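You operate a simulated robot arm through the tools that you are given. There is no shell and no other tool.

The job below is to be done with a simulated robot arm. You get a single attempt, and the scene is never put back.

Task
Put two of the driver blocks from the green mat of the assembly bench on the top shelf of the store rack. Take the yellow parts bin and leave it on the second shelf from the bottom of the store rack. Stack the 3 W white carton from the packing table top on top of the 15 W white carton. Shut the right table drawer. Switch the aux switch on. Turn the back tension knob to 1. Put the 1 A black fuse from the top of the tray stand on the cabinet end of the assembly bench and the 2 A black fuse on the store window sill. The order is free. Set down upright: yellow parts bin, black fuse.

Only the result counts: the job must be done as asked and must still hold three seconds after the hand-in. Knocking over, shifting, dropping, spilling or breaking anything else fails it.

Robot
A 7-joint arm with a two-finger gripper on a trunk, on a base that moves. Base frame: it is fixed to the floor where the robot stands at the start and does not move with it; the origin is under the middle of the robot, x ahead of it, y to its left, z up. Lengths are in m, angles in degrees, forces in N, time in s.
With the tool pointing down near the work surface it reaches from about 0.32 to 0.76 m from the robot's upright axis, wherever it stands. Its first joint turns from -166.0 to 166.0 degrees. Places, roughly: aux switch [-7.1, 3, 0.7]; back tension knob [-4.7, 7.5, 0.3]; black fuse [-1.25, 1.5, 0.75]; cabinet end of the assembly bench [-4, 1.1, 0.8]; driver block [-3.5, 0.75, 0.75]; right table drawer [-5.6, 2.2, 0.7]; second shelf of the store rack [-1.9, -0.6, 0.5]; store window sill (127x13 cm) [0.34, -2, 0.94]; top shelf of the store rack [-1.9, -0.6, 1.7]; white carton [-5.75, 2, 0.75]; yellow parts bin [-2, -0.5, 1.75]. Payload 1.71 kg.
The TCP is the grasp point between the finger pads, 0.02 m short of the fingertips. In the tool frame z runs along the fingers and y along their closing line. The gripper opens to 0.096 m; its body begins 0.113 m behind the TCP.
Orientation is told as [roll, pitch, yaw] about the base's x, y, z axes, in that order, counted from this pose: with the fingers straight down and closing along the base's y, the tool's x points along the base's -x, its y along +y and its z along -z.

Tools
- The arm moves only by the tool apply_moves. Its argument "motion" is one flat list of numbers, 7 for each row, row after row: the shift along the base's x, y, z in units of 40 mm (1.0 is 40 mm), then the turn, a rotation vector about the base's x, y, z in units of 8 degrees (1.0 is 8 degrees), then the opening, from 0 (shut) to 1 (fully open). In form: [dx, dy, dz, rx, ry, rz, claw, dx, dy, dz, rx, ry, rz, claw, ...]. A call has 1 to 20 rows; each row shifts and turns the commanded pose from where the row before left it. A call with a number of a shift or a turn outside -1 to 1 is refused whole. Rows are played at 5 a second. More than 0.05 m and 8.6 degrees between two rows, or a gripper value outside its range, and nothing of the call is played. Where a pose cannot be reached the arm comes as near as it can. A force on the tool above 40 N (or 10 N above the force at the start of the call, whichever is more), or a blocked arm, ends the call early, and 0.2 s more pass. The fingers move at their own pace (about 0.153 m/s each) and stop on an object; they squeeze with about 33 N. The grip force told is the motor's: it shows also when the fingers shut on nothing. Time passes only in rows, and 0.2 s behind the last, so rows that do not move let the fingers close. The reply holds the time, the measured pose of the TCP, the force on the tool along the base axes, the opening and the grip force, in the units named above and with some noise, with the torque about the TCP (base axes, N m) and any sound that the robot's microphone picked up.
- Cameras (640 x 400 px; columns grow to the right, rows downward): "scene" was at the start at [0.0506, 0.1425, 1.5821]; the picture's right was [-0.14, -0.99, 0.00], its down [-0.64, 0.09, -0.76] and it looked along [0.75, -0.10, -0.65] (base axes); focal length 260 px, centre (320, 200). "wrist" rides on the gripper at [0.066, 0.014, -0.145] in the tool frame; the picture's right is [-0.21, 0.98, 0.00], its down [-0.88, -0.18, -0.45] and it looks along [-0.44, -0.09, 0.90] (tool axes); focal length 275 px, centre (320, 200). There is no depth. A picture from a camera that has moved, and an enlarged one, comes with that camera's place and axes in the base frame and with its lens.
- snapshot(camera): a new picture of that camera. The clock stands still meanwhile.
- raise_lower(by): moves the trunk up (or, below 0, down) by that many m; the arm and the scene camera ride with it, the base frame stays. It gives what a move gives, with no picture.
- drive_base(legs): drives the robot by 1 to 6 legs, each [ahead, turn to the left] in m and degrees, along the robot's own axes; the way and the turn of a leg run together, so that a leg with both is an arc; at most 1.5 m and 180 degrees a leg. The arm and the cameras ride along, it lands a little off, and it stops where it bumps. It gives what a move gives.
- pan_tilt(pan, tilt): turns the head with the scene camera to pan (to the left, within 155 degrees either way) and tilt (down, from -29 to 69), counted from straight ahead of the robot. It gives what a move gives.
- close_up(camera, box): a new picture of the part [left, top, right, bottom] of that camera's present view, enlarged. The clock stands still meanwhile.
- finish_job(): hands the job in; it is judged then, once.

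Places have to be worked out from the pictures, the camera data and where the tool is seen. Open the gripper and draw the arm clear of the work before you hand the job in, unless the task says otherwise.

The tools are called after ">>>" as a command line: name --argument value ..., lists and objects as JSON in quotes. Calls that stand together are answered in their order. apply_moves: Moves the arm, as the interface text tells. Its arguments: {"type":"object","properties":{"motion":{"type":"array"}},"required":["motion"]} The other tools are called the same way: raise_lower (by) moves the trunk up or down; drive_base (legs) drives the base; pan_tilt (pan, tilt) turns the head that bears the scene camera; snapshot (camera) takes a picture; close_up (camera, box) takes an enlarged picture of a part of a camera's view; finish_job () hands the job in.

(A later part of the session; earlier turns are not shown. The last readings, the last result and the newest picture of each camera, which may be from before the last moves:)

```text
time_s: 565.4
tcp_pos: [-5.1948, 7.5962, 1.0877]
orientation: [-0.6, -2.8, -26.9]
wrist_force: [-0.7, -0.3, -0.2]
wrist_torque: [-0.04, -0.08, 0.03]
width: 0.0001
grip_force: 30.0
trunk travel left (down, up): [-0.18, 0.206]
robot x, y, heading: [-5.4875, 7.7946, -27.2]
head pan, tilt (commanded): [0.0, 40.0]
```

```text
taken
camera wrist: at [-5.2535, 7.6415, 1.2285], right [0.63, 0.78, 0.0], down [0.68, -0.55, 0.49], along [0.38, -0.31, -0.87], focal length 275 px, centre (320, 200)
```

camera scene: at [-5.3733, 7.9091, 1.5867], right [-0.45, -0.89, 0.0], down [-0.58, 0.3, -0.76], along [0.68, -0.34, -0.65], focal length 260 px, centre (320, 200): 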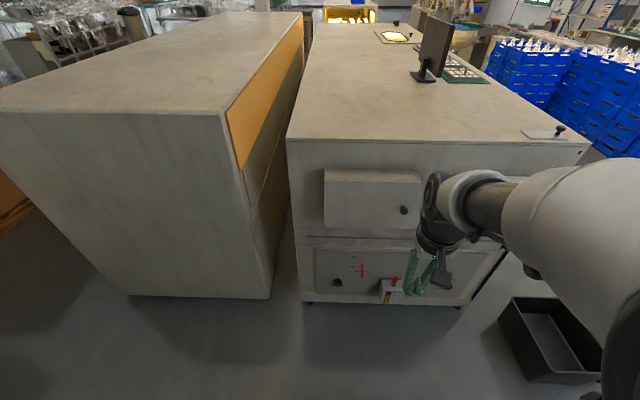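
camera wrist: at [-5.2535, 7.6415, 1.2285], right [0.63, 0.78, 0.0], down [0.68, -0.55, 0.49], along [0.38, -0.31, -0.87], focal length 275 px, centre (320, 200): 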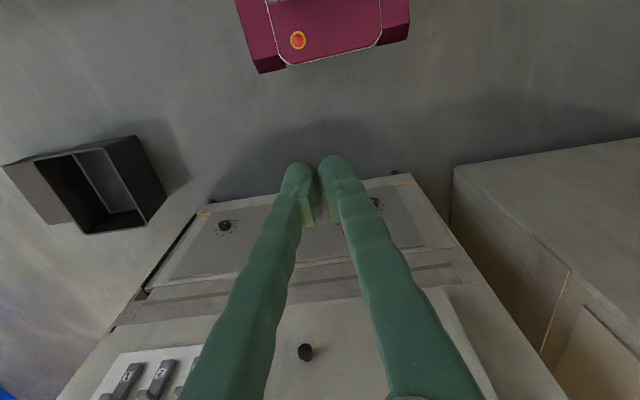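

The end face is in view: a black dial knob at lower left, which is the back side, a box with a red lever, and a front knob hidden by the arm. I zoom in on the back knob.

>>> close_up --camera "scene" --box '[310, 250, 406, 310]'

>>> close_up --camera "scene" --box '[325, 270, 357, 295]'

>>> close_up --camera "wrist" --box '[190, 180, 290, 250]'

```text
6.67 times, centred on (358, 280) of scene
camera zoom: at [-5.3733, 7.9091, 1.5867], right [-0.45, -0.89, 0.0], down [-0.58, 0.3, -0.76], along [0.68, -0.34, -0.65], focal length 1735 px, centre (67, -333)
```

zoom: 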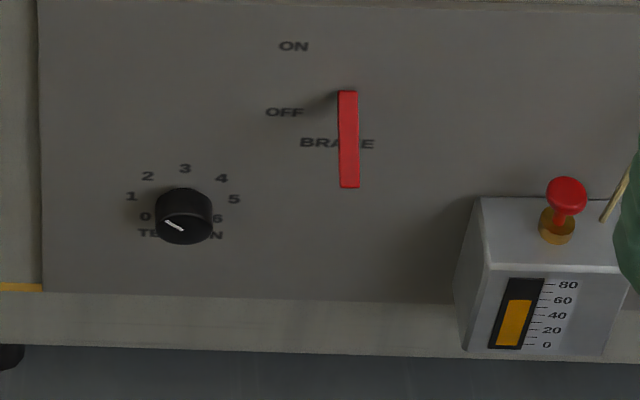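

```text
16.00 times, centred on (341, 282) of scene
camera zoom: at [-5.3733, 7.9091, 1.5867], right [-0.45, -0.89, 0.0], down [-0.58, 0.3, -0.76], along [0.68, -0.34, -0.65], focal length 4165 px, centre (-16, -1120)
```

zoom: 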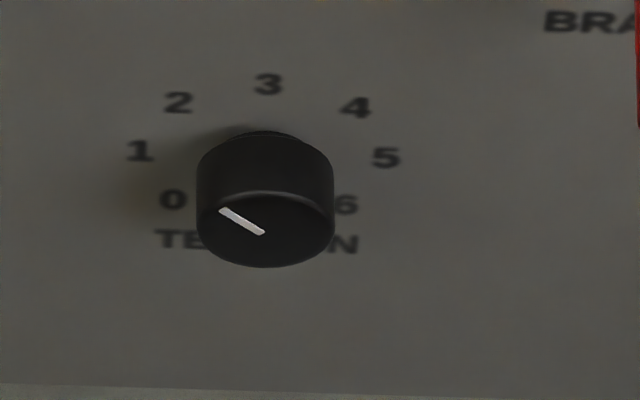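

```text
5.71 times, centred on (240, 215) of wrist
camera zoom: at [-5.2535, 7.6415, 1.2285], right [0.63, 0.78, 0.0], down [0.68, -0.55, 0.49], along [0.38, -0.31, -0.87], focal length 1573 px, centre (777, 114)
```

zoom: 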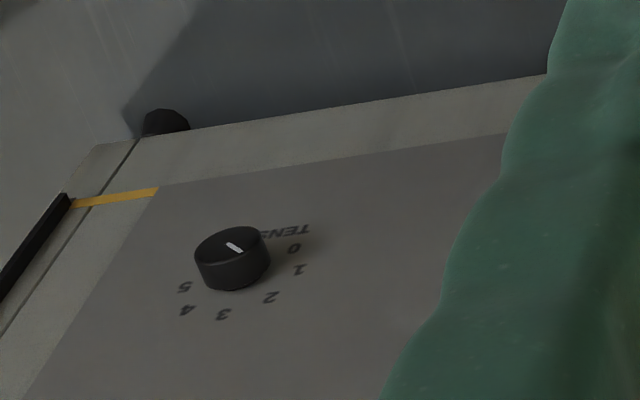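

Both dials read TENSION with marks 0 to 6 at 45° spacing; the back one, at about [-4.69, 7.46, 0.31], points at 2, so it must turn 45° counter-clockwise to reach 1. I drive 0.24 m nearer and lower the trunk.

>>> drive_base --legs '[[0, -1.5], [0.24, 0]]'

>>> raise_lower --by -0.175

>>> snapshot --camera "scene"

>>> snapshot --camera "wrist"

```text
time_s: 567.6
tcp_pos: [-4.9995, 7.4756, 1.0899]
orientation: [-0.5, -3.1, -28.8]
wrist_force: [1.1, -0.4, -0.2]
wrist_torque: [0.04, 0.08, -0.03]
width: 0.0
grip_force: 28.7
trunk travel left (down, up): [-0.18, 0.206]
robot x, y, heading: [-5.2785, 7.6805, -28.9]
head pan, tilt (commanded): [0.0, 40.0]
```

```text
time_s: 569.6
tcp_pos: [-4.9982, 7.4757, 0.9137]
orientation: [-0.6, -3.2, -28.8]
wrist_force: [0.0, -0.1, -0.5]
wrist_torque: [-0.01, -0.01, 0.0]
width: 0.0001
grip_force: 29.3
trunk travel left (down, up): [-0.005, 0.381]
robot x, y, heading: [-5.2762, 7.681, -28.5]
head pan, tilt (commanded): [0.0, 40.0]
```

```text
taken
camera scene: at [-5.162, 7.7922, 1.4115], right [-0.48, -0.88, 0.0], down [-0.57, 0.32, -0.76], along [0.66, -0.36, -0.66], focal length 260 px, centre (320, 200)
```

scene: 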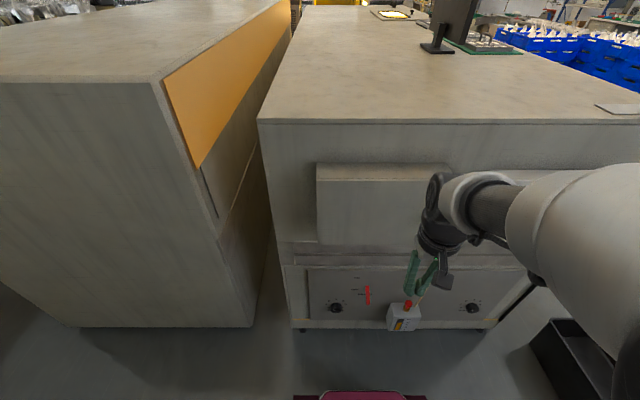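

```text
taken
camera wrist: at [-5.0561, 7.5237, 1.0548], right [0.65, 0.76, 0.0], down [0.66, -0.57, 0.49], along [0.37, -0.32, -0.87], focal length 275 px, centre (320, 200)
```

wrist: 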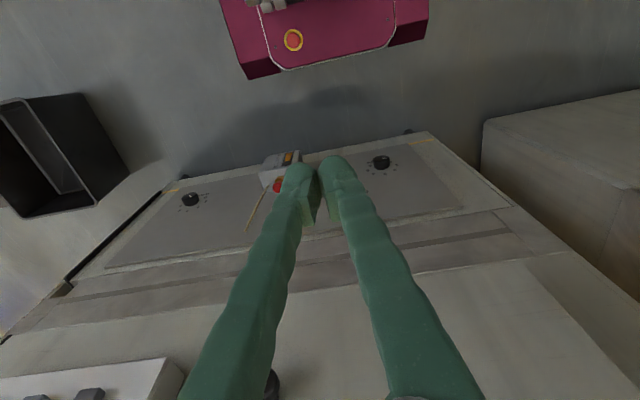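

Both views put the knob's axis at n about 4.245 and z about 0.312, standing 3.7 cm out of the panel. I lower the open gripper, tilted 30° forward, to a point in front of and above it.

>>> apply_moves --motion '[0.35, 0.09, -0.9, -0.323, -0.587, 0, 0.9, 0.35, 0.09, -0.9, -0.323, -0.587, 0, 0.9, 0.35, 0.09, -0.9, -0.323, -0.587, 0, 0.9, 0.35, 0.09, -0.9, -0.323, -0.587, 0, 0.9, 0.35, 0.09, -0.9, -0.323, -0.587, 0, 0.9, 0.35, 0.09, -0.95, 0, 0, 0, 0.9, 0.35, 0.09, -0.95, 0, 0, 0, 0.9, 0.35, 0.09, -0.95, 0, 0, 0, 0.9, 0.35, 0.09, -0.95, 0, 0, 0, 0.9, 0.35, 0.09, -0.95, 0, 0, 0, 0.9, 0.35, 0.09, -0.95, 0, 0, 0, 0.9]'

>>> snapshot --camera "wrist"

>>> snapshot --camera "scene"

```text
time_s: 572.0
tcp_pos: [-4.8096, 7.4942, 0.5152]
orientation: [-0.6, -29.9, -28.8]
wrist_force: [0.1, 0.0, 0.3]
wrist_torque: [0.01, -0.03, -0.03]
width: 0.0864
grip_force: 0.0
out of reach, approached as far as the arm can: row 4, 5
trunk travel left (down, up): [-0.005, 0.381]
robot x, y, heading: [-5.279, 7.6764, -28.6]
head pan, tilt (commanded): [0.0, 40.0]
```

```text
taken
camera wrist: at [-4.9149, 7.5696, 0.6084], right [0.63, 0.77, 0.09], down [0.38, -0.42, 0.82], along [0.67, -0.49, -0.56], focal length 275 px, centre (320, 200)
```

wrist: 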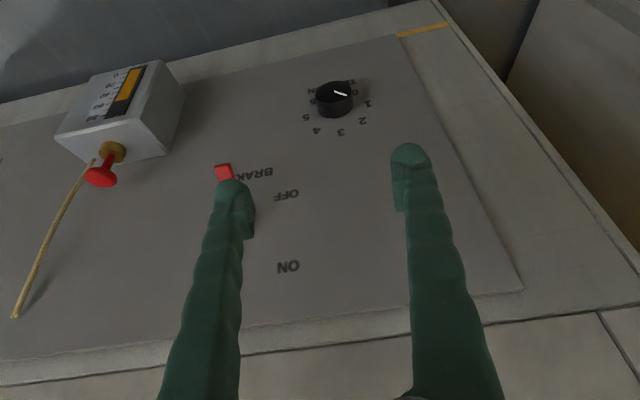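

```text
taken
camera scene: at [-5.1621, 7.7922, 1.4115], right [-0.48, -0.88, 0.0], down [-0.57, 0.32, -0.76], along [0.66, -0.36, -0.66], focal length 260 px, centre (320, 200)
```

scene: 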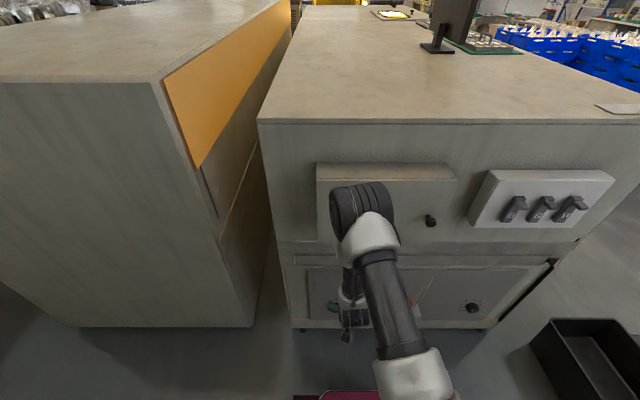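

The knob is in view with the brake lever on its left in the picture, which I must not touch. I zoom in to read the pointer and fix the knob's centre.

>>> close_up --camera "wrist" --box '[280, 60, 400, 150]'

>>> close_up --camera "wrist" --box '[180, 140, 320, 240]'

```text
4.44 times, centred on (340, 105) of wrist
camera zoom: at [-4.9149, 7.5696, 0.6084], right [0.63, 0.77, 0.09], down [0.38, -0.42, 0.82], along [0.67, -0.49, -0.56], focal length 1224 px, centre (231, 622)
```

zoom: 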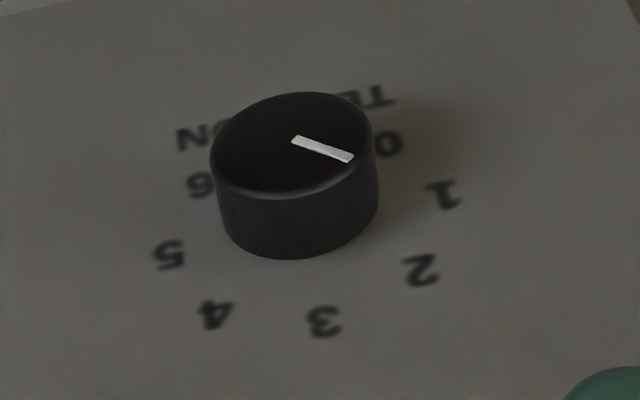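

```text
4.00 times, centred on (250, 190) of wrist
camera zoom: at [-4.9149, 7.5696, 0.6084], right [0.63, 0.77, 0.09], down [0.38, -0.42, 0.82], along [0.67, -0.49, -0.56], focal length 1101 px, centre (600, 240)
```

zoom: 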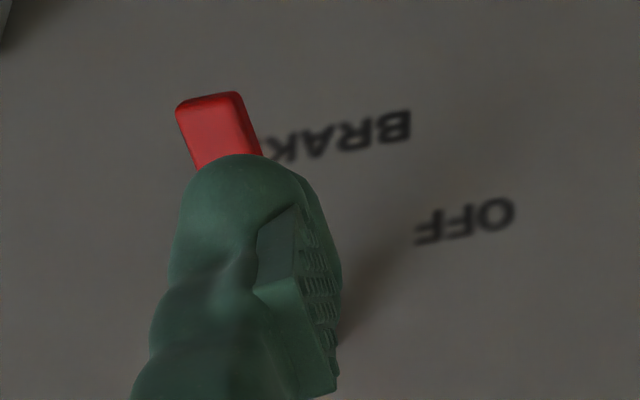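

The pointer is at 2, and the brake lever sticks out about 8 cm at n = 4.137, just left of my left finger. I first shift 2.5 cm away from it, narrow the opening, and only then go down in front of the knob.

>>> apply_moves --motion '[0.3, 0.55, 0, 0, 0, 0, 0.72, 0, 0, 0, 0, 0, 0, 0.72]'

>>> apply_moves --motion '[0.09, -0.05, -0.85, 0, 0, 0, 0.72, 0.09, -0.05, -0.85, 0, 0, 0, 0.72, 0.09, -0.05, -0.85, 0, 0, 0, 0.72, 0.09, -0.05, -0.85, 0, 0, 0, 0.72, 0, 0, 0, 0, 0, 0, 0.72]'

>>> snapshot --camera "wrist"

```text
time_s: 572.6
tcp_pos: [-4.7951, 7.5169, 0.5152]
orientation: [-0.7, -30.0, -28.7]
wrist_force: [0.0, -0.3, -0.3]
wrist_torque: [-0.02, -0.02, -0.01]
width: 0.0689
grip_force: 0.0
trunk travel left (down, up): [-0.005, 0.381]
robot x, y, heading: [-5.2797, 7.6815, -28.7]
head pan, tilt (commanded): [0.0, 40.0]
```

```text
time_s: 573.8
tcp_pos: [-4.7789, 7.5103, 0.3804]
orientation: [-0.6, -29.9, -28.8]
wrist_force: [-0.9, -0.6, 1.1]
wrist_torque: [-0.02, 0.02, 0.01]
width: 0.0691
grip_force: 0.0
trunk travel left (down, up): [-0.005, 0.381]
robot x, y, heading: [-5.2793, 7.6825, -28.9]
head pan, tilt (commanded): [0.0, 40.0]
```

```text
taken
camera wrist: at [-4.8852, 7.5853, 0.4732], right [0.63, 0.77, 0.09], down [0.38, -0.42, 0.82], along [0.67, -0.49, -0.56], focal length 275 px, centre (320, 200)
```

wrist: 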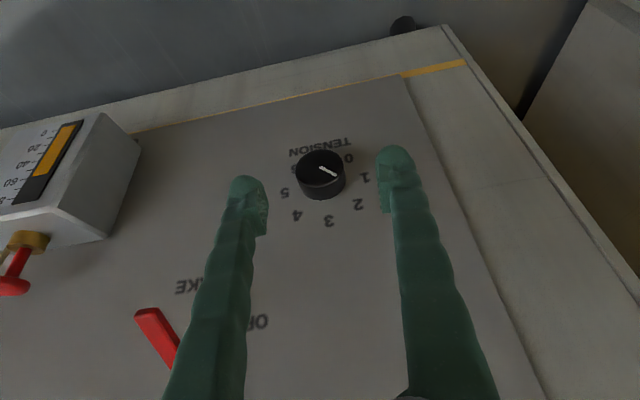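

The knob sits between the fingers in this view, at n = 4.246 and z = 0.300, and the brake lever is well clear. I lower to knob height, still 4 cm in front of it.

>>> apply_moves --motion '[-0.07, -0.13, -1, 0, 0, 0, 0.72, 0, 0, -1, 0, 0, 0, 0.72, 0, 0, 0, 0, 0, 0, 0.72]'

>>> snapshot --camera "wrist"

```text
time_s: 574.6
tcp_pos: [-4.7861, 7.507, 0.3007]
orientation: [-0.6, -29.8, -28.8]
wrist_force: [0.1, 0.0, 0.9]
wrist_torque: [-0.01, 0.02, -0.01]
width: 0.069
grip_force: 0.0
trunk travel left (down, up): [-0.005, 0.381]
robot x, y, heading: [-5.2787, 7.6796, -28.5]
head pan, tilt (commanded): [0.0, 40.0]
```

```text
taken
camera wrist: at [-4.8923, 7.5805, 0.3932], right [0.63, 0.77, 0.09], down [0.38, -0.42, 0.82], along [0.67, -0.49, -0.56], focal length 275 px, centre (320, 200)
```

wrist: 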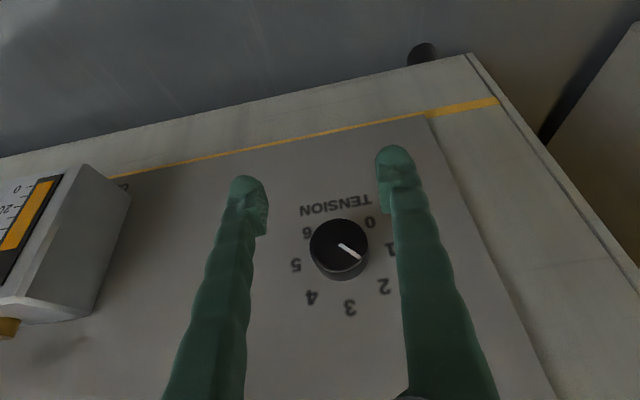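

Aligned in height and sideways. I move straight forward so that the knob passes between the fingers, watching for contact with the panel.

>>> apply_moves --motion '[0.44, -0.24, 0, 0, 0, 0, 0.72, 0.44, -0.24, 0, 0, 0, 0, 0.72, 0.44, -0.24, 0, 0, 0, 0, 0.72, 0, 0, 0, 0, 0, 0, 0.72]'

>>> snapshot --camera "wrist"

```text
time_s: 575.6
tcp_pos: [-4.7347, 7.4766, 0.3004]
orientation: [-0.6, -29.9, -28.8]
wrist_force: [0.3, 0.0, 0.7]
wrist_torque: [0.0, -0.01, 0.01]
width: 0.069
grip_force: 0.1
trunk travel left (down, up): [-0.005, 0.381]
robot x, y, heading: [-5.2816, 7.6812, -28.8]
head pan, tilt (commanded): [0.0, 40.0]
```

```text
taken
camera wrist: at [-4.84, 7.5514, 0.393], right [0.63, 0.77, 0.09], down [0.38, -0.42, 0.82], along [0.67, -0.49, -0.56], focal length 275 px, centre (320, 200)
```

wrist: 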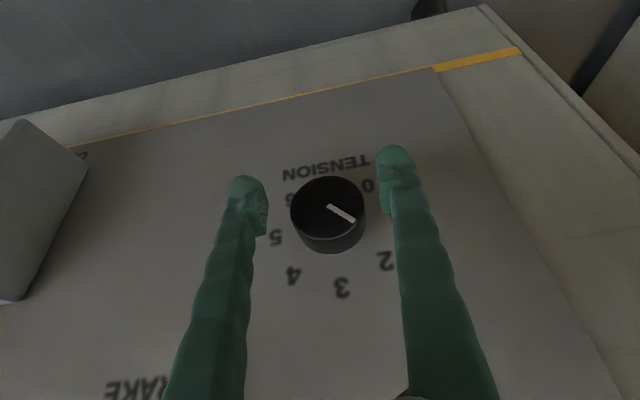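

The knob is now between the pads. I go 2 cm deeper.

>>> apply_moves --motion '[0.22, -0.12, 0, 0, 0, 0, 0.72, 0.15, -0.08, 0, 0, 0, 0, 0.72, 0, 0, 0, 0, 0, 0, 0.72]'

>>> snapshot --camera "wrist"

```text
time_s: 576.4
tcp_pos: [-4.7189, 7.4681, 0.2991]
orientation: [-0.5, -30.0, -28.9]
wrist_force: [-0.2, -0.4, -1.3]
wrist_torque: [0.02, 0.02, -0.01]
width: 0.0692
grip_force: 0.0
trunk travel left (down, up): [-0.005, 0.381]
robot x, y, heading: [-5.2791, 7.6807, -28.6]
head pan, tilt (commanded): [0.0, 40.0]
```

```text
taken
camera wrist: at [-4.8241, 7.5431, 0.3921], right [0.63, 0.77, 0.09], down [0.38, -0.42, 0.82], along [0.67, -0.49, -0.56], focal length 275 px, centre (320, 200)
```

wrist: 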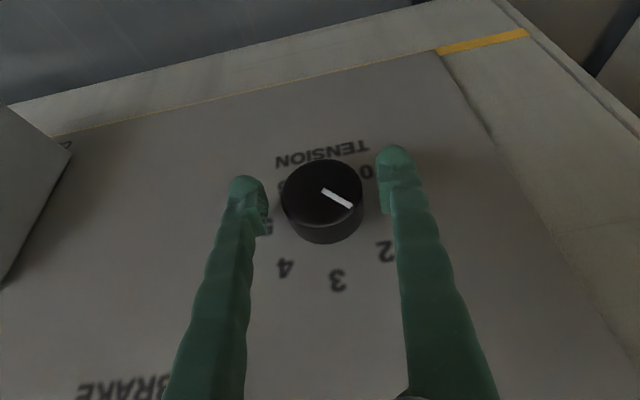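

The face of the knob is level with the pads' centre. I go about 1 cm deeper so the pads cover its sides, minding the panel.

>>> apply_moves --motion '[0.11, -0.06, 0, 0, 0, 0, 0.72, 0.11, -0.06, 0, 0, 0, 0, 0.72, 0, 0, 0, 0, 0, 0, 0.72]'

>>> snapshot --camera "wrist"

```text
time_s: 577.2
tcp_pos: [-4.7109, 7.4624, 0.3003]
orientation: [-0.6, -29.8, -28.7]
wrist_force: [-7.1, 2.9, 5.0]
wrist_torque: [0.14, -0.15, 0.28]
width: 0.0697
grip_force: 0.3
trunk travel left (down, up): [-0.005, 0.381]
robot x, y, heading: [-5.283, 7.6807, -28.9]
head pan, tilt (commanded): [0.0, 40.0]
```

```text
taken
camera wrist: at [-4.8162, 7.5378, 0.3932], right [0.63, 0.77, 0.09], down [0.39, -0.42, 0.82], along [0.67, -0.48, -0.56], focal length 275 px, centre (320, 200)
```

wrist: 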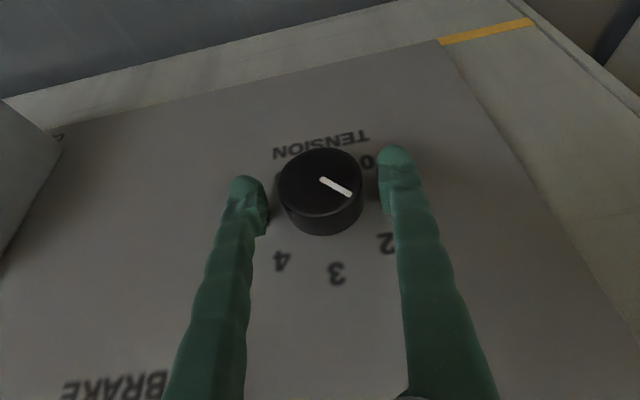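

The fingertips lightly touch the panel and the pads now overlap the knob. I ease back 2 mm and close on it.

>>> apply_moves --motion '[-0.05, 0.03, 0, 0, 0, 0, 0.72, 0, 0, 0, 0, 0, 0, 0.5, 0, 0, 0, 0, 0, 0, 0.3, 0, 0, 0, 0, 0, 0, 0, 0, 0, 0, 0, 0, 0, 0]'

>>> snapshot --camera "wrist"

```text
time_s: 578.4
tcp_pos: [-4.711, 7.4648, 0.3019]
orientation: [-0.6, -29.9, -28.8]
wrist_force: [4.9, 8.5, 2.5]
wrist_torque: [0.05, 0.07, -0.11]
width: 0.0469
grip_force: 35.3
trunk travel left (down, up): [-0.005, 0.381]
robot x, y, heading: [-5.2785, 7.6807, -28.7]
head pan, tilt (commanded): [0.0, 40.0]
```

```text
taken
camera wrist: at [-4.8167, 7.5393, 0.3937], right [0.63, 0.77, 0.09], down [0.38, -0.42, 0.82], along [0.67, -0.48, -0.56], focal length 275 px, centre (320, 200)
```

wrist: 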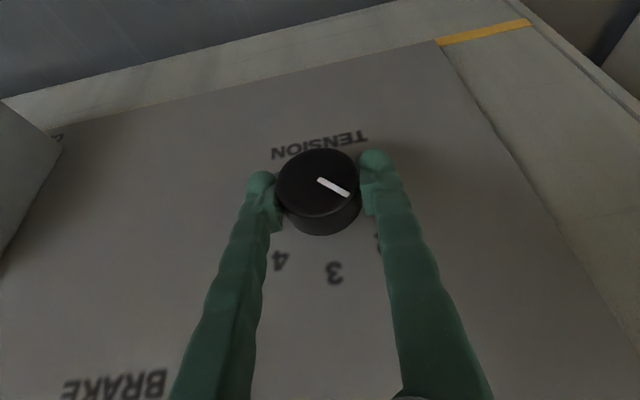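

The knob is held at 46.9 mm. I turn the hand about the knob's axis, counter-clockwise as seen from the front, by the first 22.5°.

>>> apply_moves --motion '[0.01, 0.03, 0, -0.82, 0.4545, 0, 0, 0, 0, 0, -0.82, 0.4545, 0, 0, 0, 0, 0, -0.82, 0.4545, 0, 0, 0, 0, 0, 0, 0, 0, 0]'

>>> snapshot --camera "wrist"

>>> close_up --camera "scene" --box '[290, 250, 450, 350]'

```text
time_s: 579.4
tcp_pos: [-4.7106, 7.464, 0.2998]
orientation: [-26.5, -27.4, -16.3]
wrist_force: [-4.6, 3.9, 30.4]
wrist_torque: [0.28, 0.73, 0.14]
width: 0.0468
grip_force: 35.0
trunk travel left (down, up): [-0.005, 0.381]
robot x, y, heading: [-5.28, 7.6804, -28.7]
head pan, tilt (commanded): [0.0, 40.0]
```

```text
taken
camera wrist: at [-4.7998, 7.5701, 0.38], right [0.61, 0.73, -0.29], down [0.54, -0.13, 0.83], along [0.57, -0.67, -0.48], focal length 275 px, centre (320, 200)
```

wrist: 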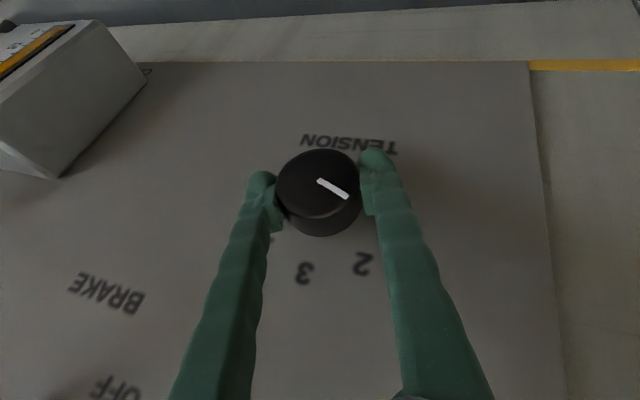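

```text
4.00 times, centred on (370, 300) of scene
camera zoom: at [-5.1641, 7.7935, 1.4117], right [-0.48, -0.88, 0.0], down [-0.57, 0.31, -0.76], along [0.66, -0.36, -0.65], focal length 1041 px, centre (120, -200)
```

zoom: 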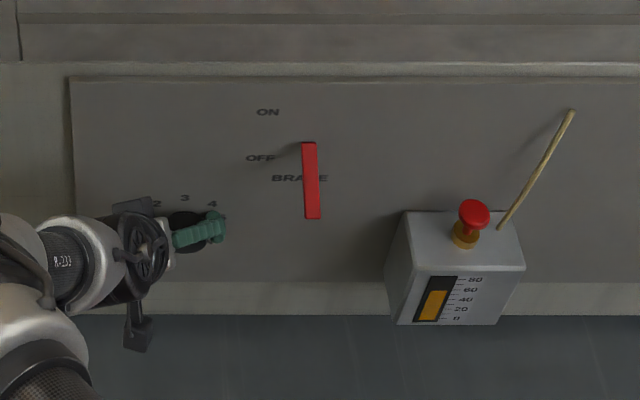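

The pointer turned together with the gripper, so the knob follows. There is a 30 N upward load, so I ease up 2 mm while turning the remaining 22.5°.

>>> apply_moves --motion '[0, 0, 0.06, 0, 0, 0, 0, 0, 0, 0, -0.82, 0.4545, 0, 0, 0, 0, 0.02, -0.82, 0.4545, 0, 0, 0, 0, 0, 0, 0, 0, 0]'

>>> apply_moves --motion '[0, 0, 0, -0.82, 0.4545, 0, 0, 0, 0, 0, 0, 0, 0, 0]'

>>> snapshot --camera "wrist"

>>> close_up --camera "scene" --box '[290, 250, 450, 350]'

```text
time_s: 580.4
tcp_pos: [-4.7101, 7.4757, 0.3132]
orientation: [-41.2, -24.3, -10.7]
wrist_force: [18.6, -2.3, -33.9]
wrist_torque: [0.24, -0.4, 0.07]
width: 0.0468
grip_force: 35.4
trunk travel left (down, up): [-0.005, 0.381]
robot x, y, heading: [-5.2804, 7.6814, -28.7]
head pan, tilt (commanded): [0.0, 40.0]
stopped in row 4: the force on the tool passed its limit at 45 N (the readings are from after the stop); the commanded pose is now the measured one
```

```text
time_s: 581.0
tcp_pos: [-4.7012, 7.4924, 0.335]
orientation: [-48.9, -23.5, -7.2]
wrist_force: [-0.2, 0.3, 0.5]
wrist_torque: [0.03, 0.01, 0.0]
width: 0.0
grip_force: 29.0
trunk travel left (down, up): [-0.005, 0.381]
robot x, y, heading: [-5.2801, 7.6813, -28.3]
head pan, tilt (commanded): [0.0, 40.0]
stopped in row 2: the force on the tool passed its limit at 51 N (the readings are from after the stop); the commanded pose is now the measured one
```

```text
taken
camera wrist: at [-4.7794, 7.6197, 0.3865], right [0.56, 0.58, -0.59], down [0.65, 0.13, 0.74], along [0.51, -0.81, -0.3], focal length 275 px, centre (320, 200)
```

wrist: 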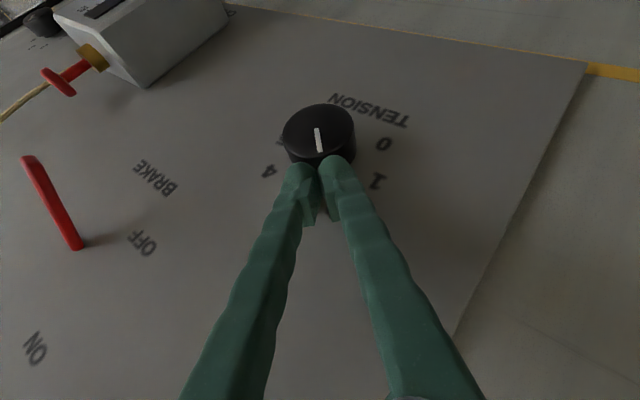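

```text
4.00 times, centred on (370, 300) of scene
camera zoom: at [-5.1624, 7.7929, 1.4114], right [-0.48, -0.88, 0.0], down [-0.58, 0.31, -0.75], along [0.66, -0.36, -0.66], focal length 1041 px, centre (120, -200)
```

zoom: 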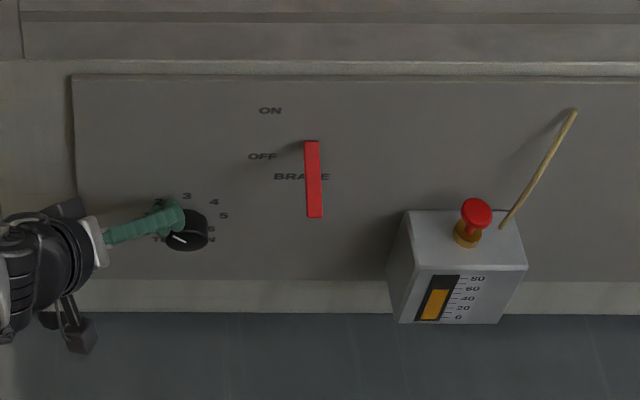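

The grip slipped off the knob near the end. I back straight out from the panel and look at where the pointer stands.

>>> apply_moves --motion '[-0.4, 0.22, 0, 0, 0, 0, 0, -0.8, 0.44, 0, 0, 0, 0, 0, -0.8, 0.44, 0, 0, 0, 0, 0, -0.6, 0.33, 0, 0, 0, 0, 0]'

>>> snapshot --camera "wrist"

>>> close_up --camera "scene" --box '[310, 280, 374, 330]'

```text
time_s: 582.0
tcp_pos: [-4.8045, 7.5502, 0.3386]
orientation: [-48.7, -23.5, -7.2]
wrist_force: [-0.3, -0.6, -0.5]
wrist_torque: [0.0, 0.0, -0.01]
width: 0.0
grip_force: 29.4
trunk travel left (down, up): [-0.005, 0.381]
robot x, y, heading: [-5.2807, 7.6829, -28.7]
head pan, tilt (commanded): [0.0, 40.0]
```

```text
taken
camera wrist: at [-4.8838, 7.678, 0.3898], right [0.56, 0.58, -0.59], down [0.65, 0.13, 0.75], along [0.51, -0.8, -0.3], focal length 275 px, centre (320, 200)
```

wrist: 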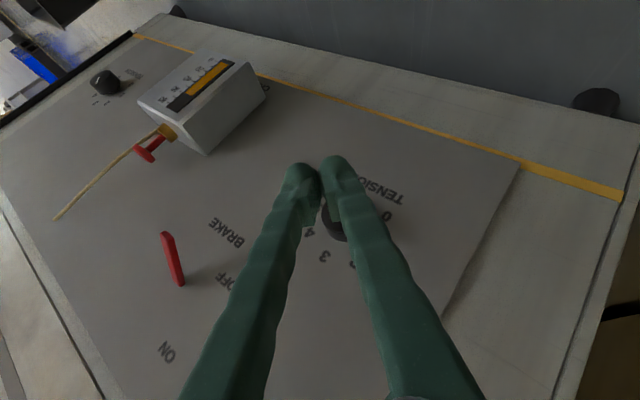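

```text
8.00 times, centred on (342, 305) of scene
camera zoom: at [-5.1629, 7.793, 1.4115], right [-0.48, -0.88, 0.0], down [-0.58, 0.31, -0.76], along [0.66, -0.36, -0.66], focal length 2082 px, centre (144, -640)
```

zoom: 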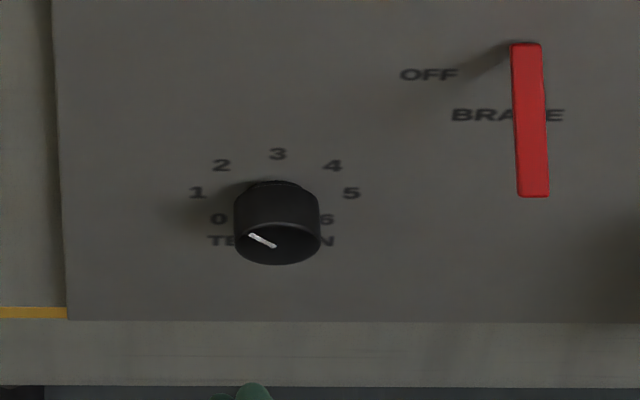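

The pointer is back at 2, so the knob has detents and I must carry it past half-way. The grip had been about 3 mm below and 2 mm beside the knob's axis, which built up the force. I swing the hand back upright, clear of the panel, to grip again properly centred.

>>> apply_moves --motion '[0.05, -0.14, 0, 0.742, -0.411, 0, 0.72, 0.05, -0.14, 0, 0.742, -0.411, 0, 0.72, 0.05, -0.14, -0.1, 0.742, -0.411, 0, 0.72, 0.05, -0.14, -0.15, 0.742, -0.411, 0, 0.72, 0.05, -0.14, -0.2, 0.742, -0.411, 0, 0.72, 0.05, -0.14, -0.2, 0.742, -0.411, 0, 0.72, 0.05, -0.14, -0.2, 0.742, -0.411, 0, 0.72, 0, 0, 0, 0, 0, 0, 0.72]'

>>> snapshot --camera "wrist"

```text
time_s: 583.8
tcp_pos: [-4.7914, 7.5099, 0.3013]
orientation: [4.5, -31.4, -33.4]
wrist_force: [-0.5, 0.7, -0.4]
wrist_torque: [-0.02, -0.01, 0.01]
width: 0.069
grip_force: 0.1
trunk travel left (down, up): [-0.005, 0.381]
robot x, y, heading: [-5.2779, 7.6808, -28.7]
head pan, tilt (commanded): [0.0, 40.0]
```

```text
taken
camera wrist: at [-4.8995, 7.5837, 0.3911], right [0.65, 0.74, 0.17], down [0.32, -0.47, 0.82], along [0.69, -0.48, -0.54], focal length 275 px, centre (320, 200)
```

wrist: 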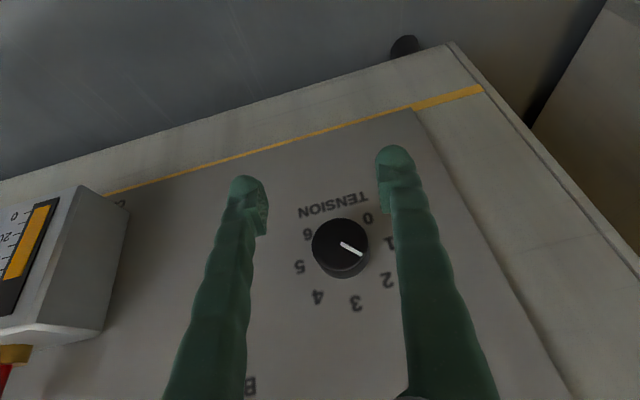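

The hand is upright again with a 5° lean to the right. I go in to just before the knob and check the centring.

>>> apply_moves --motion '[0.4, -0.21, 0.03, 0, 0, 0, 0.72, 0.4, -0.21, 0.03, 0, 0, 0, 0.72, 0.4, -0.21, 0.03, 0, 0, 0, 0.72, 0.4, -0.2, 0, 0, 0, 0, 0.72, 0.2, -0.1, 0, 0, 0, 0, 0.72, 0, 0, 0, 0, 0, 0, 0.72]'

>>> snapshot --camera "wrist"

>>> close_up --camera "wrist" --box '[230, 130, 420, 250]'

```text
time_s: 585.2
tcp_pos: [-4.7186, 7.4726, 0.3045]
orientation: [4.5, -31.4, -33.5]
wrist_force: [0.9, -0.3, 1.1]
wrist_torque: [-0.01, 0.01, -0.01]
width: 0.0691
grip_force: 0.2
trunk travel left (down, up): [-0.005, 0.381]
robot x, y, heading: [-5.2815, 7.6818, -28.3]
head pan, tilt (commanded): [0.0, 40.0]
```

```text
taken
camera wrist: at [-4.8285, 7.547, 0.395], right [0.65, 0.74, 0.17], down [0.32, -0.47, 0.82], along [0.69, -0.48, -0.54], focal length 275 px, centre (320, 200)
```

wrist: 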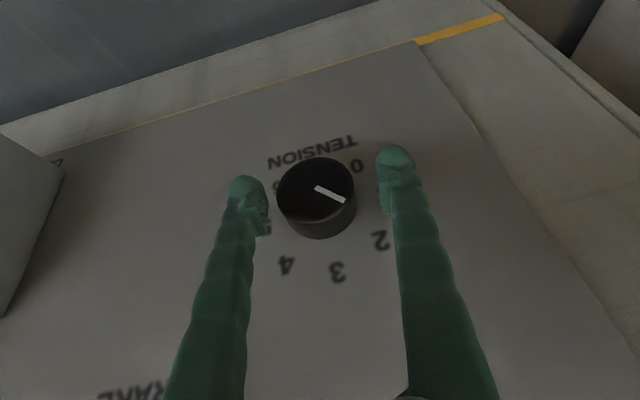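

```text
3.33 times, centred on (325, 190) of wrist
camera zoom: at [-4.8285, 7.547, 0.395], right [0.65, 0.74, 0.17], down [0.32, -0.47, 0.82], along [0.69, -0.48, -0.54], focal length 918 px, centre (303, 233)
```

zoom: 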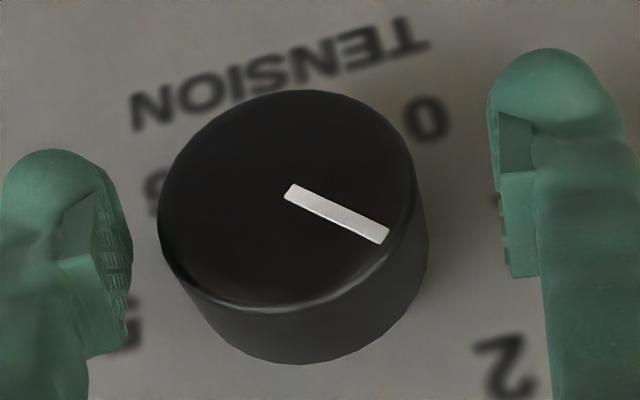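

The knob is between the pads again. I go in the last centimetre, close, and then use the force readings to centre the grip before turning.

>>> apply_moves --motion '[0.14, -0.08, 0, 0, 0, 0, 0.72, 0.1, -0.055, 0, 0, 0, 0, 0.72, 0, 0, 0, 0, 0, 0, 0.5, 0, 0, 0, 0, 0, 0, 0.3, 0, 0, 0, 0, 0, 0, 0, 0, 0, 0, 0, 0, 0, 0]'

>>> snapshot --camera "wrist"

```text
time_s: 586.6
tcp_pos: [-4.7123, 7.4651, 0.3049]
orientation: [4.3, -31.4, -33.4]
wrist_force: [-19.1, -9.2, 5.5]
wrist_torque: [-0.02, 0.23, 0.83]
width: 0.0467
grip_force: 35.1
trunk travel left (down, up): [-0.005, 0.381]
robot x, y, heading: [-5.2802, 7.681, -28.7]
head pan, tilt (commanded): [0.0, 40.0]
```

```text
taken
camera wrist: at [-4.8203, 7.5391, 0.3948], right [0.65, 0.74, 0.17], down [0.32, -0.47, 0.82], along [0.69, -0.48, -0.54], focal length 275 px, centre (320, 200)
```

wrist: 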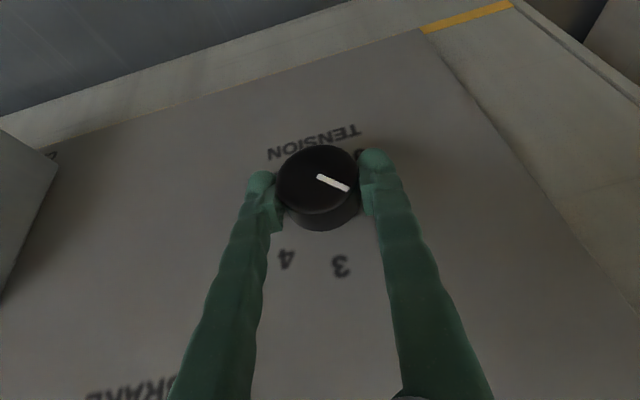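

The readings show the tool about 3 mm too far to the back side and pressing lightly on the panel. I null this with a small shift and read again.

>>> apply_moves --motion '[-0.07, -0.03, 0, 0, 0, 0, 0, 0, 0, 0, 0, 0, 0, 0]'

>>> apply_moves --motion '[-0.03, -0.02, 0, 0, 0, 0, 0, 0, 0, 0, 0, 0, 0, 0]'

```text
time_s: 587.2
tcp_pos: [-4.7112, 7.4638, 0.3048]
orientation: [4.6, -31.4, -33.4]
wrist_force: [-5.9, -9.0, -8.7]
wrist_torque: [-0.07, 0.0, 0.45]
width: 0.0461
grip_force: 34.7
trunk travel left (down, up): [-0.005, 0.381]
robot x, y, heading: [-5.28, 7.6777, -28.4]
head pan, tilt (commanded): [0.0, 40.0]
```

```text
time_s: 587.8
tcp_pos: [-4.7115, 7.4646, 0.3045]
orientation: [4.7, -31.4, -33.3]
wrist_force: [7.5, -5.2, -20.1]
wrist_torque: [-0.06, -0.1, 0.48]
width: 0.0462
grip_force: 35.0
trunk travel left (down, up): [-0.005, 0.381]
robot x, y, heading: [-5.2752, 7.6841, -28.4]
head pan, tilt (commanded): [0.0, 40.0]
```

The side load is nulled, but now there is a 20 N downward pull. I lower about 1.5 mm to balance it.

>>> apply_moves --motion '[0.015, -0.01, -0.04, 0, 0, 0, 0, 0, 0, 0, 0, 0, 0, 0]'

```text
time_s: 588.4
tcp_pos: [-4.7118, 7.4647, 0.3048]
orientation: [4.7, -31.4, -33.4]
wrist_force: [3.8, 4.7, -2.7]
wrist_torque: [0.31, 0.52, 0.74]
width: 0.0467
grip_force: 35.2
trunk travel left (down, up): [-0.005, 0.381]
robot x, y, heading: [-5.2774, 7.6794, -28.5]
head pan, tilt (commanded): [0.0, 40.0]
```

The load is almost zero now. I turn 7.5° at a time, nulling the force after each step.

>>> apply_moves --motion '[0, 0, 0, -0.82, 0.4545, 0, 0, 0, 0, 0, 0, 0, 0, 0]'

>>> apply_moves --motion '[0, 0, 0, -0.82, 0.4545, 0, 0, 0, 0, 0, 0, 0, 0, 0]'

```text
time_s: 589.0
tcp_pos: [-4.7118, 7.4657, 0.3045]
orientation: [-4.2, -31.8, -28.6]
wrist_force: [3.5, 11.2, 8.7]
wrist_torque: [0.06, -0.04, 0.57]
width: 0.0464
grip_force: 34.7
trunk travel left (down, up): [-0.005, 0.381]
robot x, y, heading: [-5.2766, 7.6774, -28.6]
head pan, tilt (commanded): [0.0, 40.0]
```

```text
time_s: 589.6
tcp_pos: [-4.7118, 7.4663, 0.3046]
orientation: [-13.0, -31.5, -24.1]
wrist_force: [8.6, 19.2, 14.2]
wrist_torque: [0.09, 0.06, 0.68]
width: 0.0464
grip_force: 34.7
trunk travel left (down, up): [-0.005, 0.381]
robot x, y, heading: [-5.2784, 7.6811, -28.4]
head pan, tilt (commanded): [0.0, 40.0]
```

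The load grows towards the back and upwards, 21 N and 14 N. I shift 1.5 mm that way together with the next step.

>>> apply_moves --motion '[0.02, 0.04, 0.025, 0, 0, 0, 0, 0, 0, 0, 0, 0, 0, 0]'

>>> apply_moves --motion '[0, 0, 0, -0.82, 0.4545, 0, 0, 0, 0, 0, 0, 0, 0, 0]'

```text
time_s: 590.2
tcp_pos: [-4.7113, 7.4666, 0.3052]
orientation: [-13.1, -31.4, -24.1]
wrist_force: [11.5, 12.8, 9.8]
wrist_torque: [0.01, -0.08, 0.84]
width: 0.0467
grip_force: 35.5
trunk travel left (down, up): [-0.005, 0.381]
robot x, y, heading: [-5.2837, 7.6806, -28.7]
head pan, tilt (commanded): [0.0, 40.0]
```

```text
time_s: 590.8
tcp_pos: [-4.712, 7.4657, 0.306]
orientation: [-21.8, -30.5, -19.6]
wrist_force: [13.2, 10.8, 3.4]
wrist_torque: [0.0, -0.11, 0.73]
width: 0.0464
grip_force: 35.3
trunk travel left (down, up): [-0.005, 0.381]
robot x, y, heading: [-5.2812, 7.6818, -28.5]
head pan, tilt (commanded): [0.0, 40.0]
```

Good: 22.5° turned with moderate load. I shift 1 mm to the back and continue.

>>> apply_moves --motion '[0.015, 0.03, 0, -0.82, 0.4545, 0, 0, 0, 0, 0, 0, 0, 0, 0]'

>>> apply_moves --motion '[0, 0, 0, -0.82, 0.4545, 0, 0, 0, 0, 0, 0, 0, 0, 0]'

>>> snapshot --camera "wrist"

```text
time_s: 591.4
tcp_pos: [-4.711, 7.4668, 0.3037]
orientation: [-30.3, -28.9, -15.4]
wrist_force: [9.9, 8.9, 0.9]
wrist_torque: [-0.05, -0.16, 0.73]
width: 0.0465
grip_force: 34.4
trunk travel left (down, up): [-0.005, 0.381]
robot x, y, heading: [-5.2779, 7.6826, -28.4]
head pan, tilt (commanded): [0.0, 40.0]
```

```text
time_s: 591.9
tcp_pos: [-4.7123, 7.4755, 0.3136]
orientation: [-37.4, -27.8, -12.6]
wrist_force: [16.9, 2.3, -29.8]
wrist_torque: [0.05, -0.62, 0.4]
width: 0.0467
grip_force: 34.8
trunk travel left (down, up): [-0.005, 0.381]
robot x, y, heading: [-5.2781, 7.6827, -28.7]
head pan, tilt (commanded): [0.0, 40.0]
stopped in row 2: the force on the tool passed its limit at 44 N (the readings are from after the stop); the commanded pose is now the measured one
```

```text
taken
camera wrist: at [-4.7952, 7.594, 0.3763], right [0.62, 0.66, -0.43], down [0.57, 0.0, 0.82], along [0.54, -0.75, -0.38], focal length 275 px, centre (320, 200)
```

wrist: 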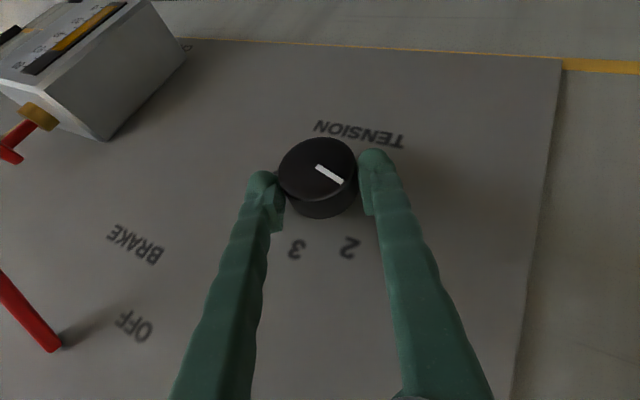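

A sudden 1 cm backward jump of the arm stopped it again, but the knob stayed gripped and the pointer now stands at about 73°, past the half-way point between 2 and 1. I push it a bit further first by easing back towards the knob's axis before letting go.

>>> apply_moves --motion '[0, -0.04, -0.06, 0, 0, 0, 0, 0, 0, 0, 0, 0, 0, 0]'

>>> snapshot --camera "wrist"

>>> close_up --camera "scene" --box '[290, 260, 400, 340]'

```text
time_s: 592.5
tcp_pos: [-4.7103, 7.4745, 0.3132]
orientation: [-37.7, -27.8, -12.6]
wrist_force: [-1.7, 43.1, 1.1]
wrist_torque: [0.64, 0.23, 0.64]
width: 0.0463
grip_force: 34.8
trunk travel left (down, up): [-0.005, 0.381]
robot x, y, heading: [-5.2802, 7.6807, -28.4]
head pan, tilt (commanded): [0.0, 40.0]
```

```text
taken
camera wrist: at [-4.7952, 7.5936, 0.3757], right [0.62, 0.66, -0.43], down [0.57, 0.0, 0.82], along [0.54, -0.75, -0.38], focal length 275 px, centre (320, 200)
```

wrist: 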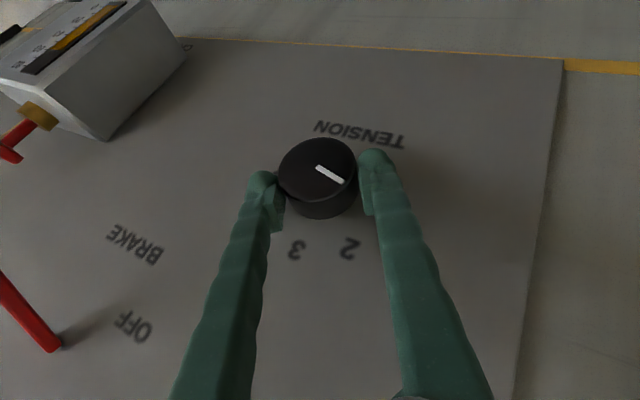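

```text
5.00 times, centred on (345, 300) of scene
camera zoom: at [-5.1635, 7.7944, 1.4115], right [-0.48, -0.88, 0.0], down [-0.58, 0.31, -0.76], along [0.66, -0.36, -0.66], focal length 1302 px, centre (195, -300)
```

zoom: 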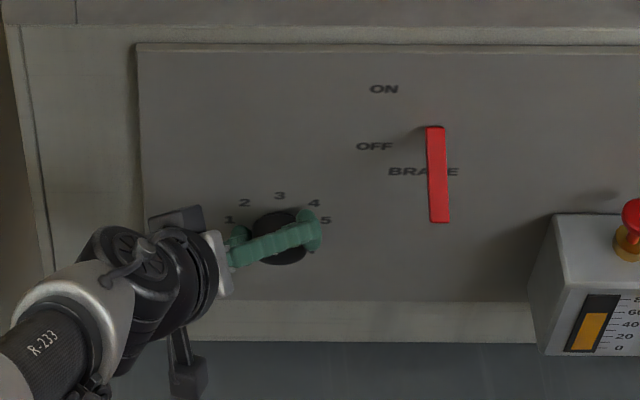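

The grip is strained at 43 N, so I release now by opening the fingers, and look at where the pointer settles.

>>> apply_moves --motion '[0, 0, 0, 0, 0, 0, 0.72, 0, 0, 0, 0, 0, 0, 0.72]'

>>> snapshot --camera "wrist"

>>> close_up --camera "wrist" --box '[230, 100, 430, 270]'

```text
time_s: 593.1
tcp_pos: [-4.7144, 7.4678, 0.312]
orientation: [-38.0, -27.6, -12.8]
wrist_force: [0.0, -0.6, -1.1]
wrist_torque: [-0.02, -0.01, 0.02]
width: 0.0691
grip_force: 0.2
trunk travel left (down, up): [-0.005, 0.381]
robot x, y, heading: [-5.2809, 7.6822, -28.7]
head pan, tilt (commanded): [0.0, 40.0]
```

```text
taken
camera wrist: at [-4.7971, 7.5881, 0.3761], right [0.62, 0.65, -0.44], down [0.58, 0.0, 0.82], along [0.53, -0.76, -0.37], focal length 275 px, centre (320, 200)
```

wrist: 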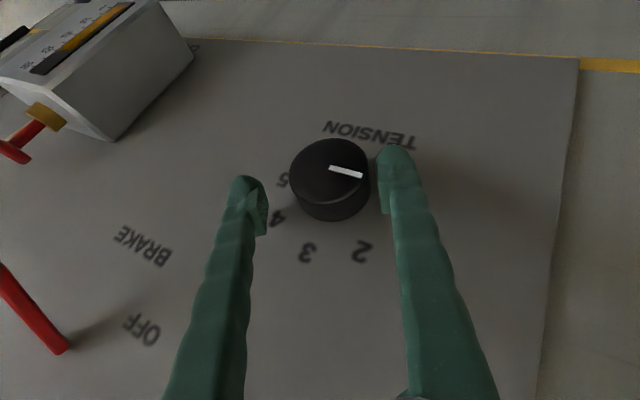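

```text
2.35 times, centred on (330, 185) of wrist
camera zoom: at [-4.7971, 7.5881, 0.3761], right [0.62, 0.65, -0.44], down [0.58, 0.0, 0.82], along [0.53, -0.76, -0.37], focal length 648 px, centre (296, 235)
```

zoom: 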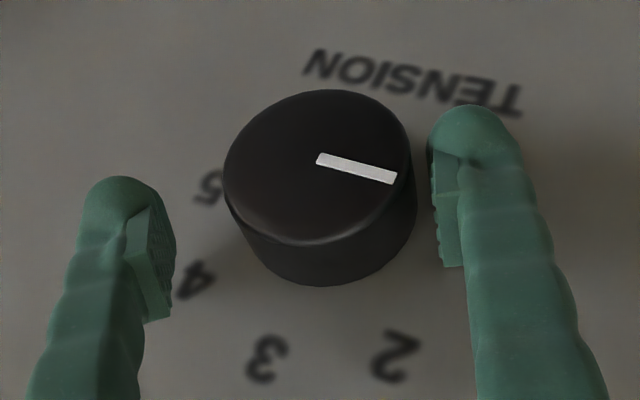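

The pointer snapped over and now measures 91°, exactly on 1. I centre the open fingers and withdraw straight out from the panel without touching the knob.

>>> apply_moves --motion '[0.03, 0.06, 0, 0, 0, 0, 0.75, -0.35, 0.19, 0, 0, 0, 0, 0.75, -0.6, 0.33, 0, 0, 0, 0, 0.75, -0.8, 0.44, 0, 0, 0, 0, 0.75, -0.8, 0.44, 0, 0, 0, 0, 0.75]'

>>> close_up --camera "scene" --box '[310, 280, 374, 330]'

>>> snapshot --camera "wrist"

```text
time_s: 594.3
tcp_pos: [-4.8152, 7.5276, 0.3133]
orientation: [-37.8, -27.7, -12.9]
wrist_force: [0.0, 0.6, -0.5]
wrist_torque: [-0.03, 0.03, 0.0]
width: 0.0722
grip_force: 0.1
trunk travel left (down, up): [-0.005, 0.381]
robot x, y, heading: [-5.2772, 7.6827, -28.4]
head pan, tilt (commanded): [0.0, 40.0]
```

```text
8.00 times, centred on (342, 305) of scene
camera zoom: at [-5.1627, 7.7928, 1.4115], right [-0.48, -0.88, 0.0], down [-0.58, 0.31, -0.76], along [0.66, -0.36, -0.66], focal length 2082 px, centre (144, -640)
```

zoom: 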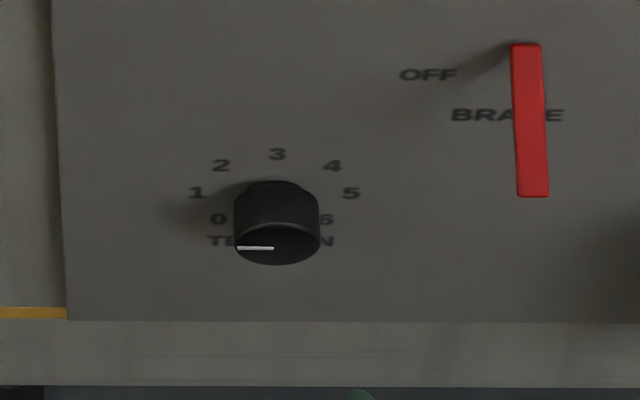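

```text
taken
camera wrist: at [-4.8969, 7.6482, 0.3775], right [0.62, 0.65, -0.44], down [0.57, 0.0, 0.82], along [0.53, -0.76, -0.37], focal length 275 px, centre (320, 200)
```

wrist: 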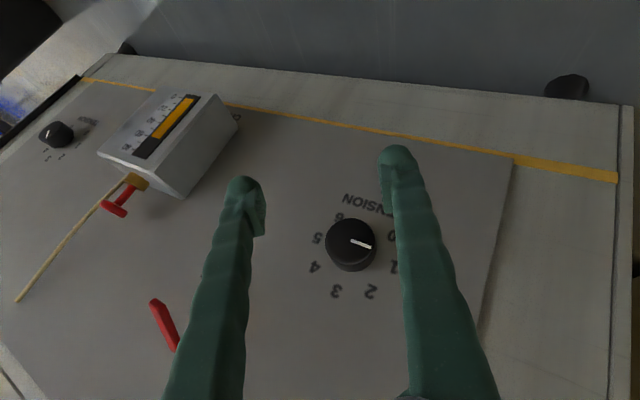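

The dial now clearly reads 1 and the brake lever is untouched. All seven parts are done, so I open the gripper fully, back the robot away from the machine and raise the arm clear.

>>> drive_base --legs '[[-0.3, 0]]'

>>> apply_moves --motion '[-0.3, 0.17, 0.6, 0.7, -0.4, 0, 1, -0.3, 0.17, 0.6, 0.7, -0.4, 0, 1, 0, 0, 0.8, 0.7, -0.4, 0, 1, 0, 0, 0.8, 0.7, -0.4, 0, 1, 0, 0, 1, 0.7, -0.4, 0, 1, 0, 0, 1, 0, 0, 0, 1, 0, 0, 1, 0, 0, 0, 1]'

>>> snapshot --camera "scene"

>>> close_up --camera "scene" --box '[290, 230, 450, 330]'

```text
time_s: 596.5
tcp_pos: [-5.0792, 7.6761, 0.3142]
orientation: [-37.8, -27.8, -12.3]
wrist_force: [-0.7, -0.6, 0.0]
wrist_torque: [-0.01, 0.03, 0.01]
width: 0.072
grip_force: 0.0
trunk travel left (down, up): [-0.005, 0.381]
robot x, y, heading: [-5.5484, 7.824, -28.1]
head pan, tilt (commanded): [0.0, 40.0]
```

```text
time_s: 598.1
tcp_pos: [-5.1094, 7.6902, 0.5574]
orientation: [-0.8, -33.0, -31.9]
wrist_force: [-0.6, -0.1, 0.2]
wrist_torque: [0.06, -0.01, -0.02]
width: 0.096
grip_force: 0.1
trunk travel left (down, up): [-0.005, 0.381]
robot x, y, heading: [-5.5471, 7.8212, -28.1]
head pan, tilt (commanded): [0.0, 40.0]
```

```text
taken
camera scene: at [-5.4308, 7.9376, 1.4115], right [-0.47, -0.88, 0.0], down [-0.58, 0.31, -0.76], along [0.67, -0.36, -0.66], focal length 260 px, centre (320, 200)
```

scene: 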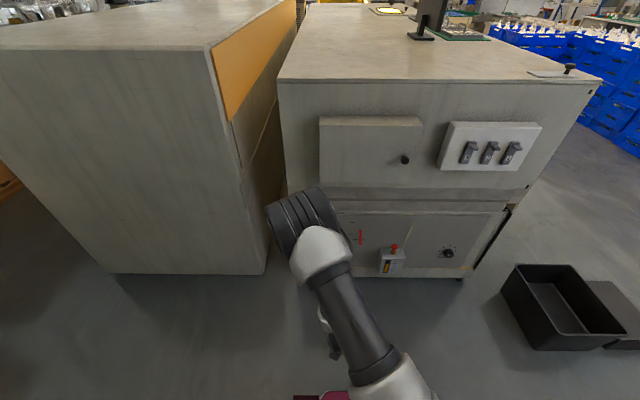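

```text
4.00 times, centred on (370, 280) of scene
camera zoom: at [-5.4308, 7.9376, 1.4115], right [-0.47, -0.88, 0.0], down [-0.58, 0.31, -0.76], along [0.67, -0.36, -0.66], focal length 1041 px, centre (120, -120)
```

zoom: 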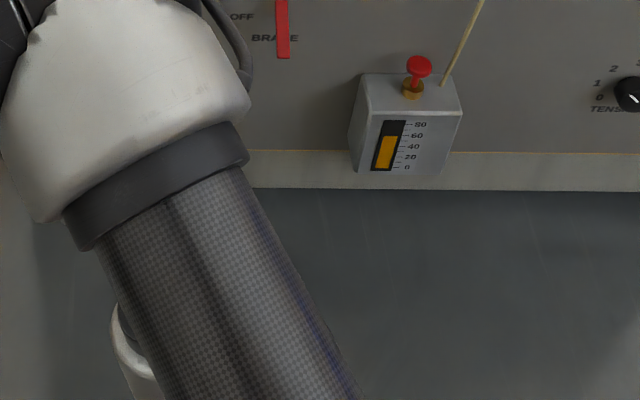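

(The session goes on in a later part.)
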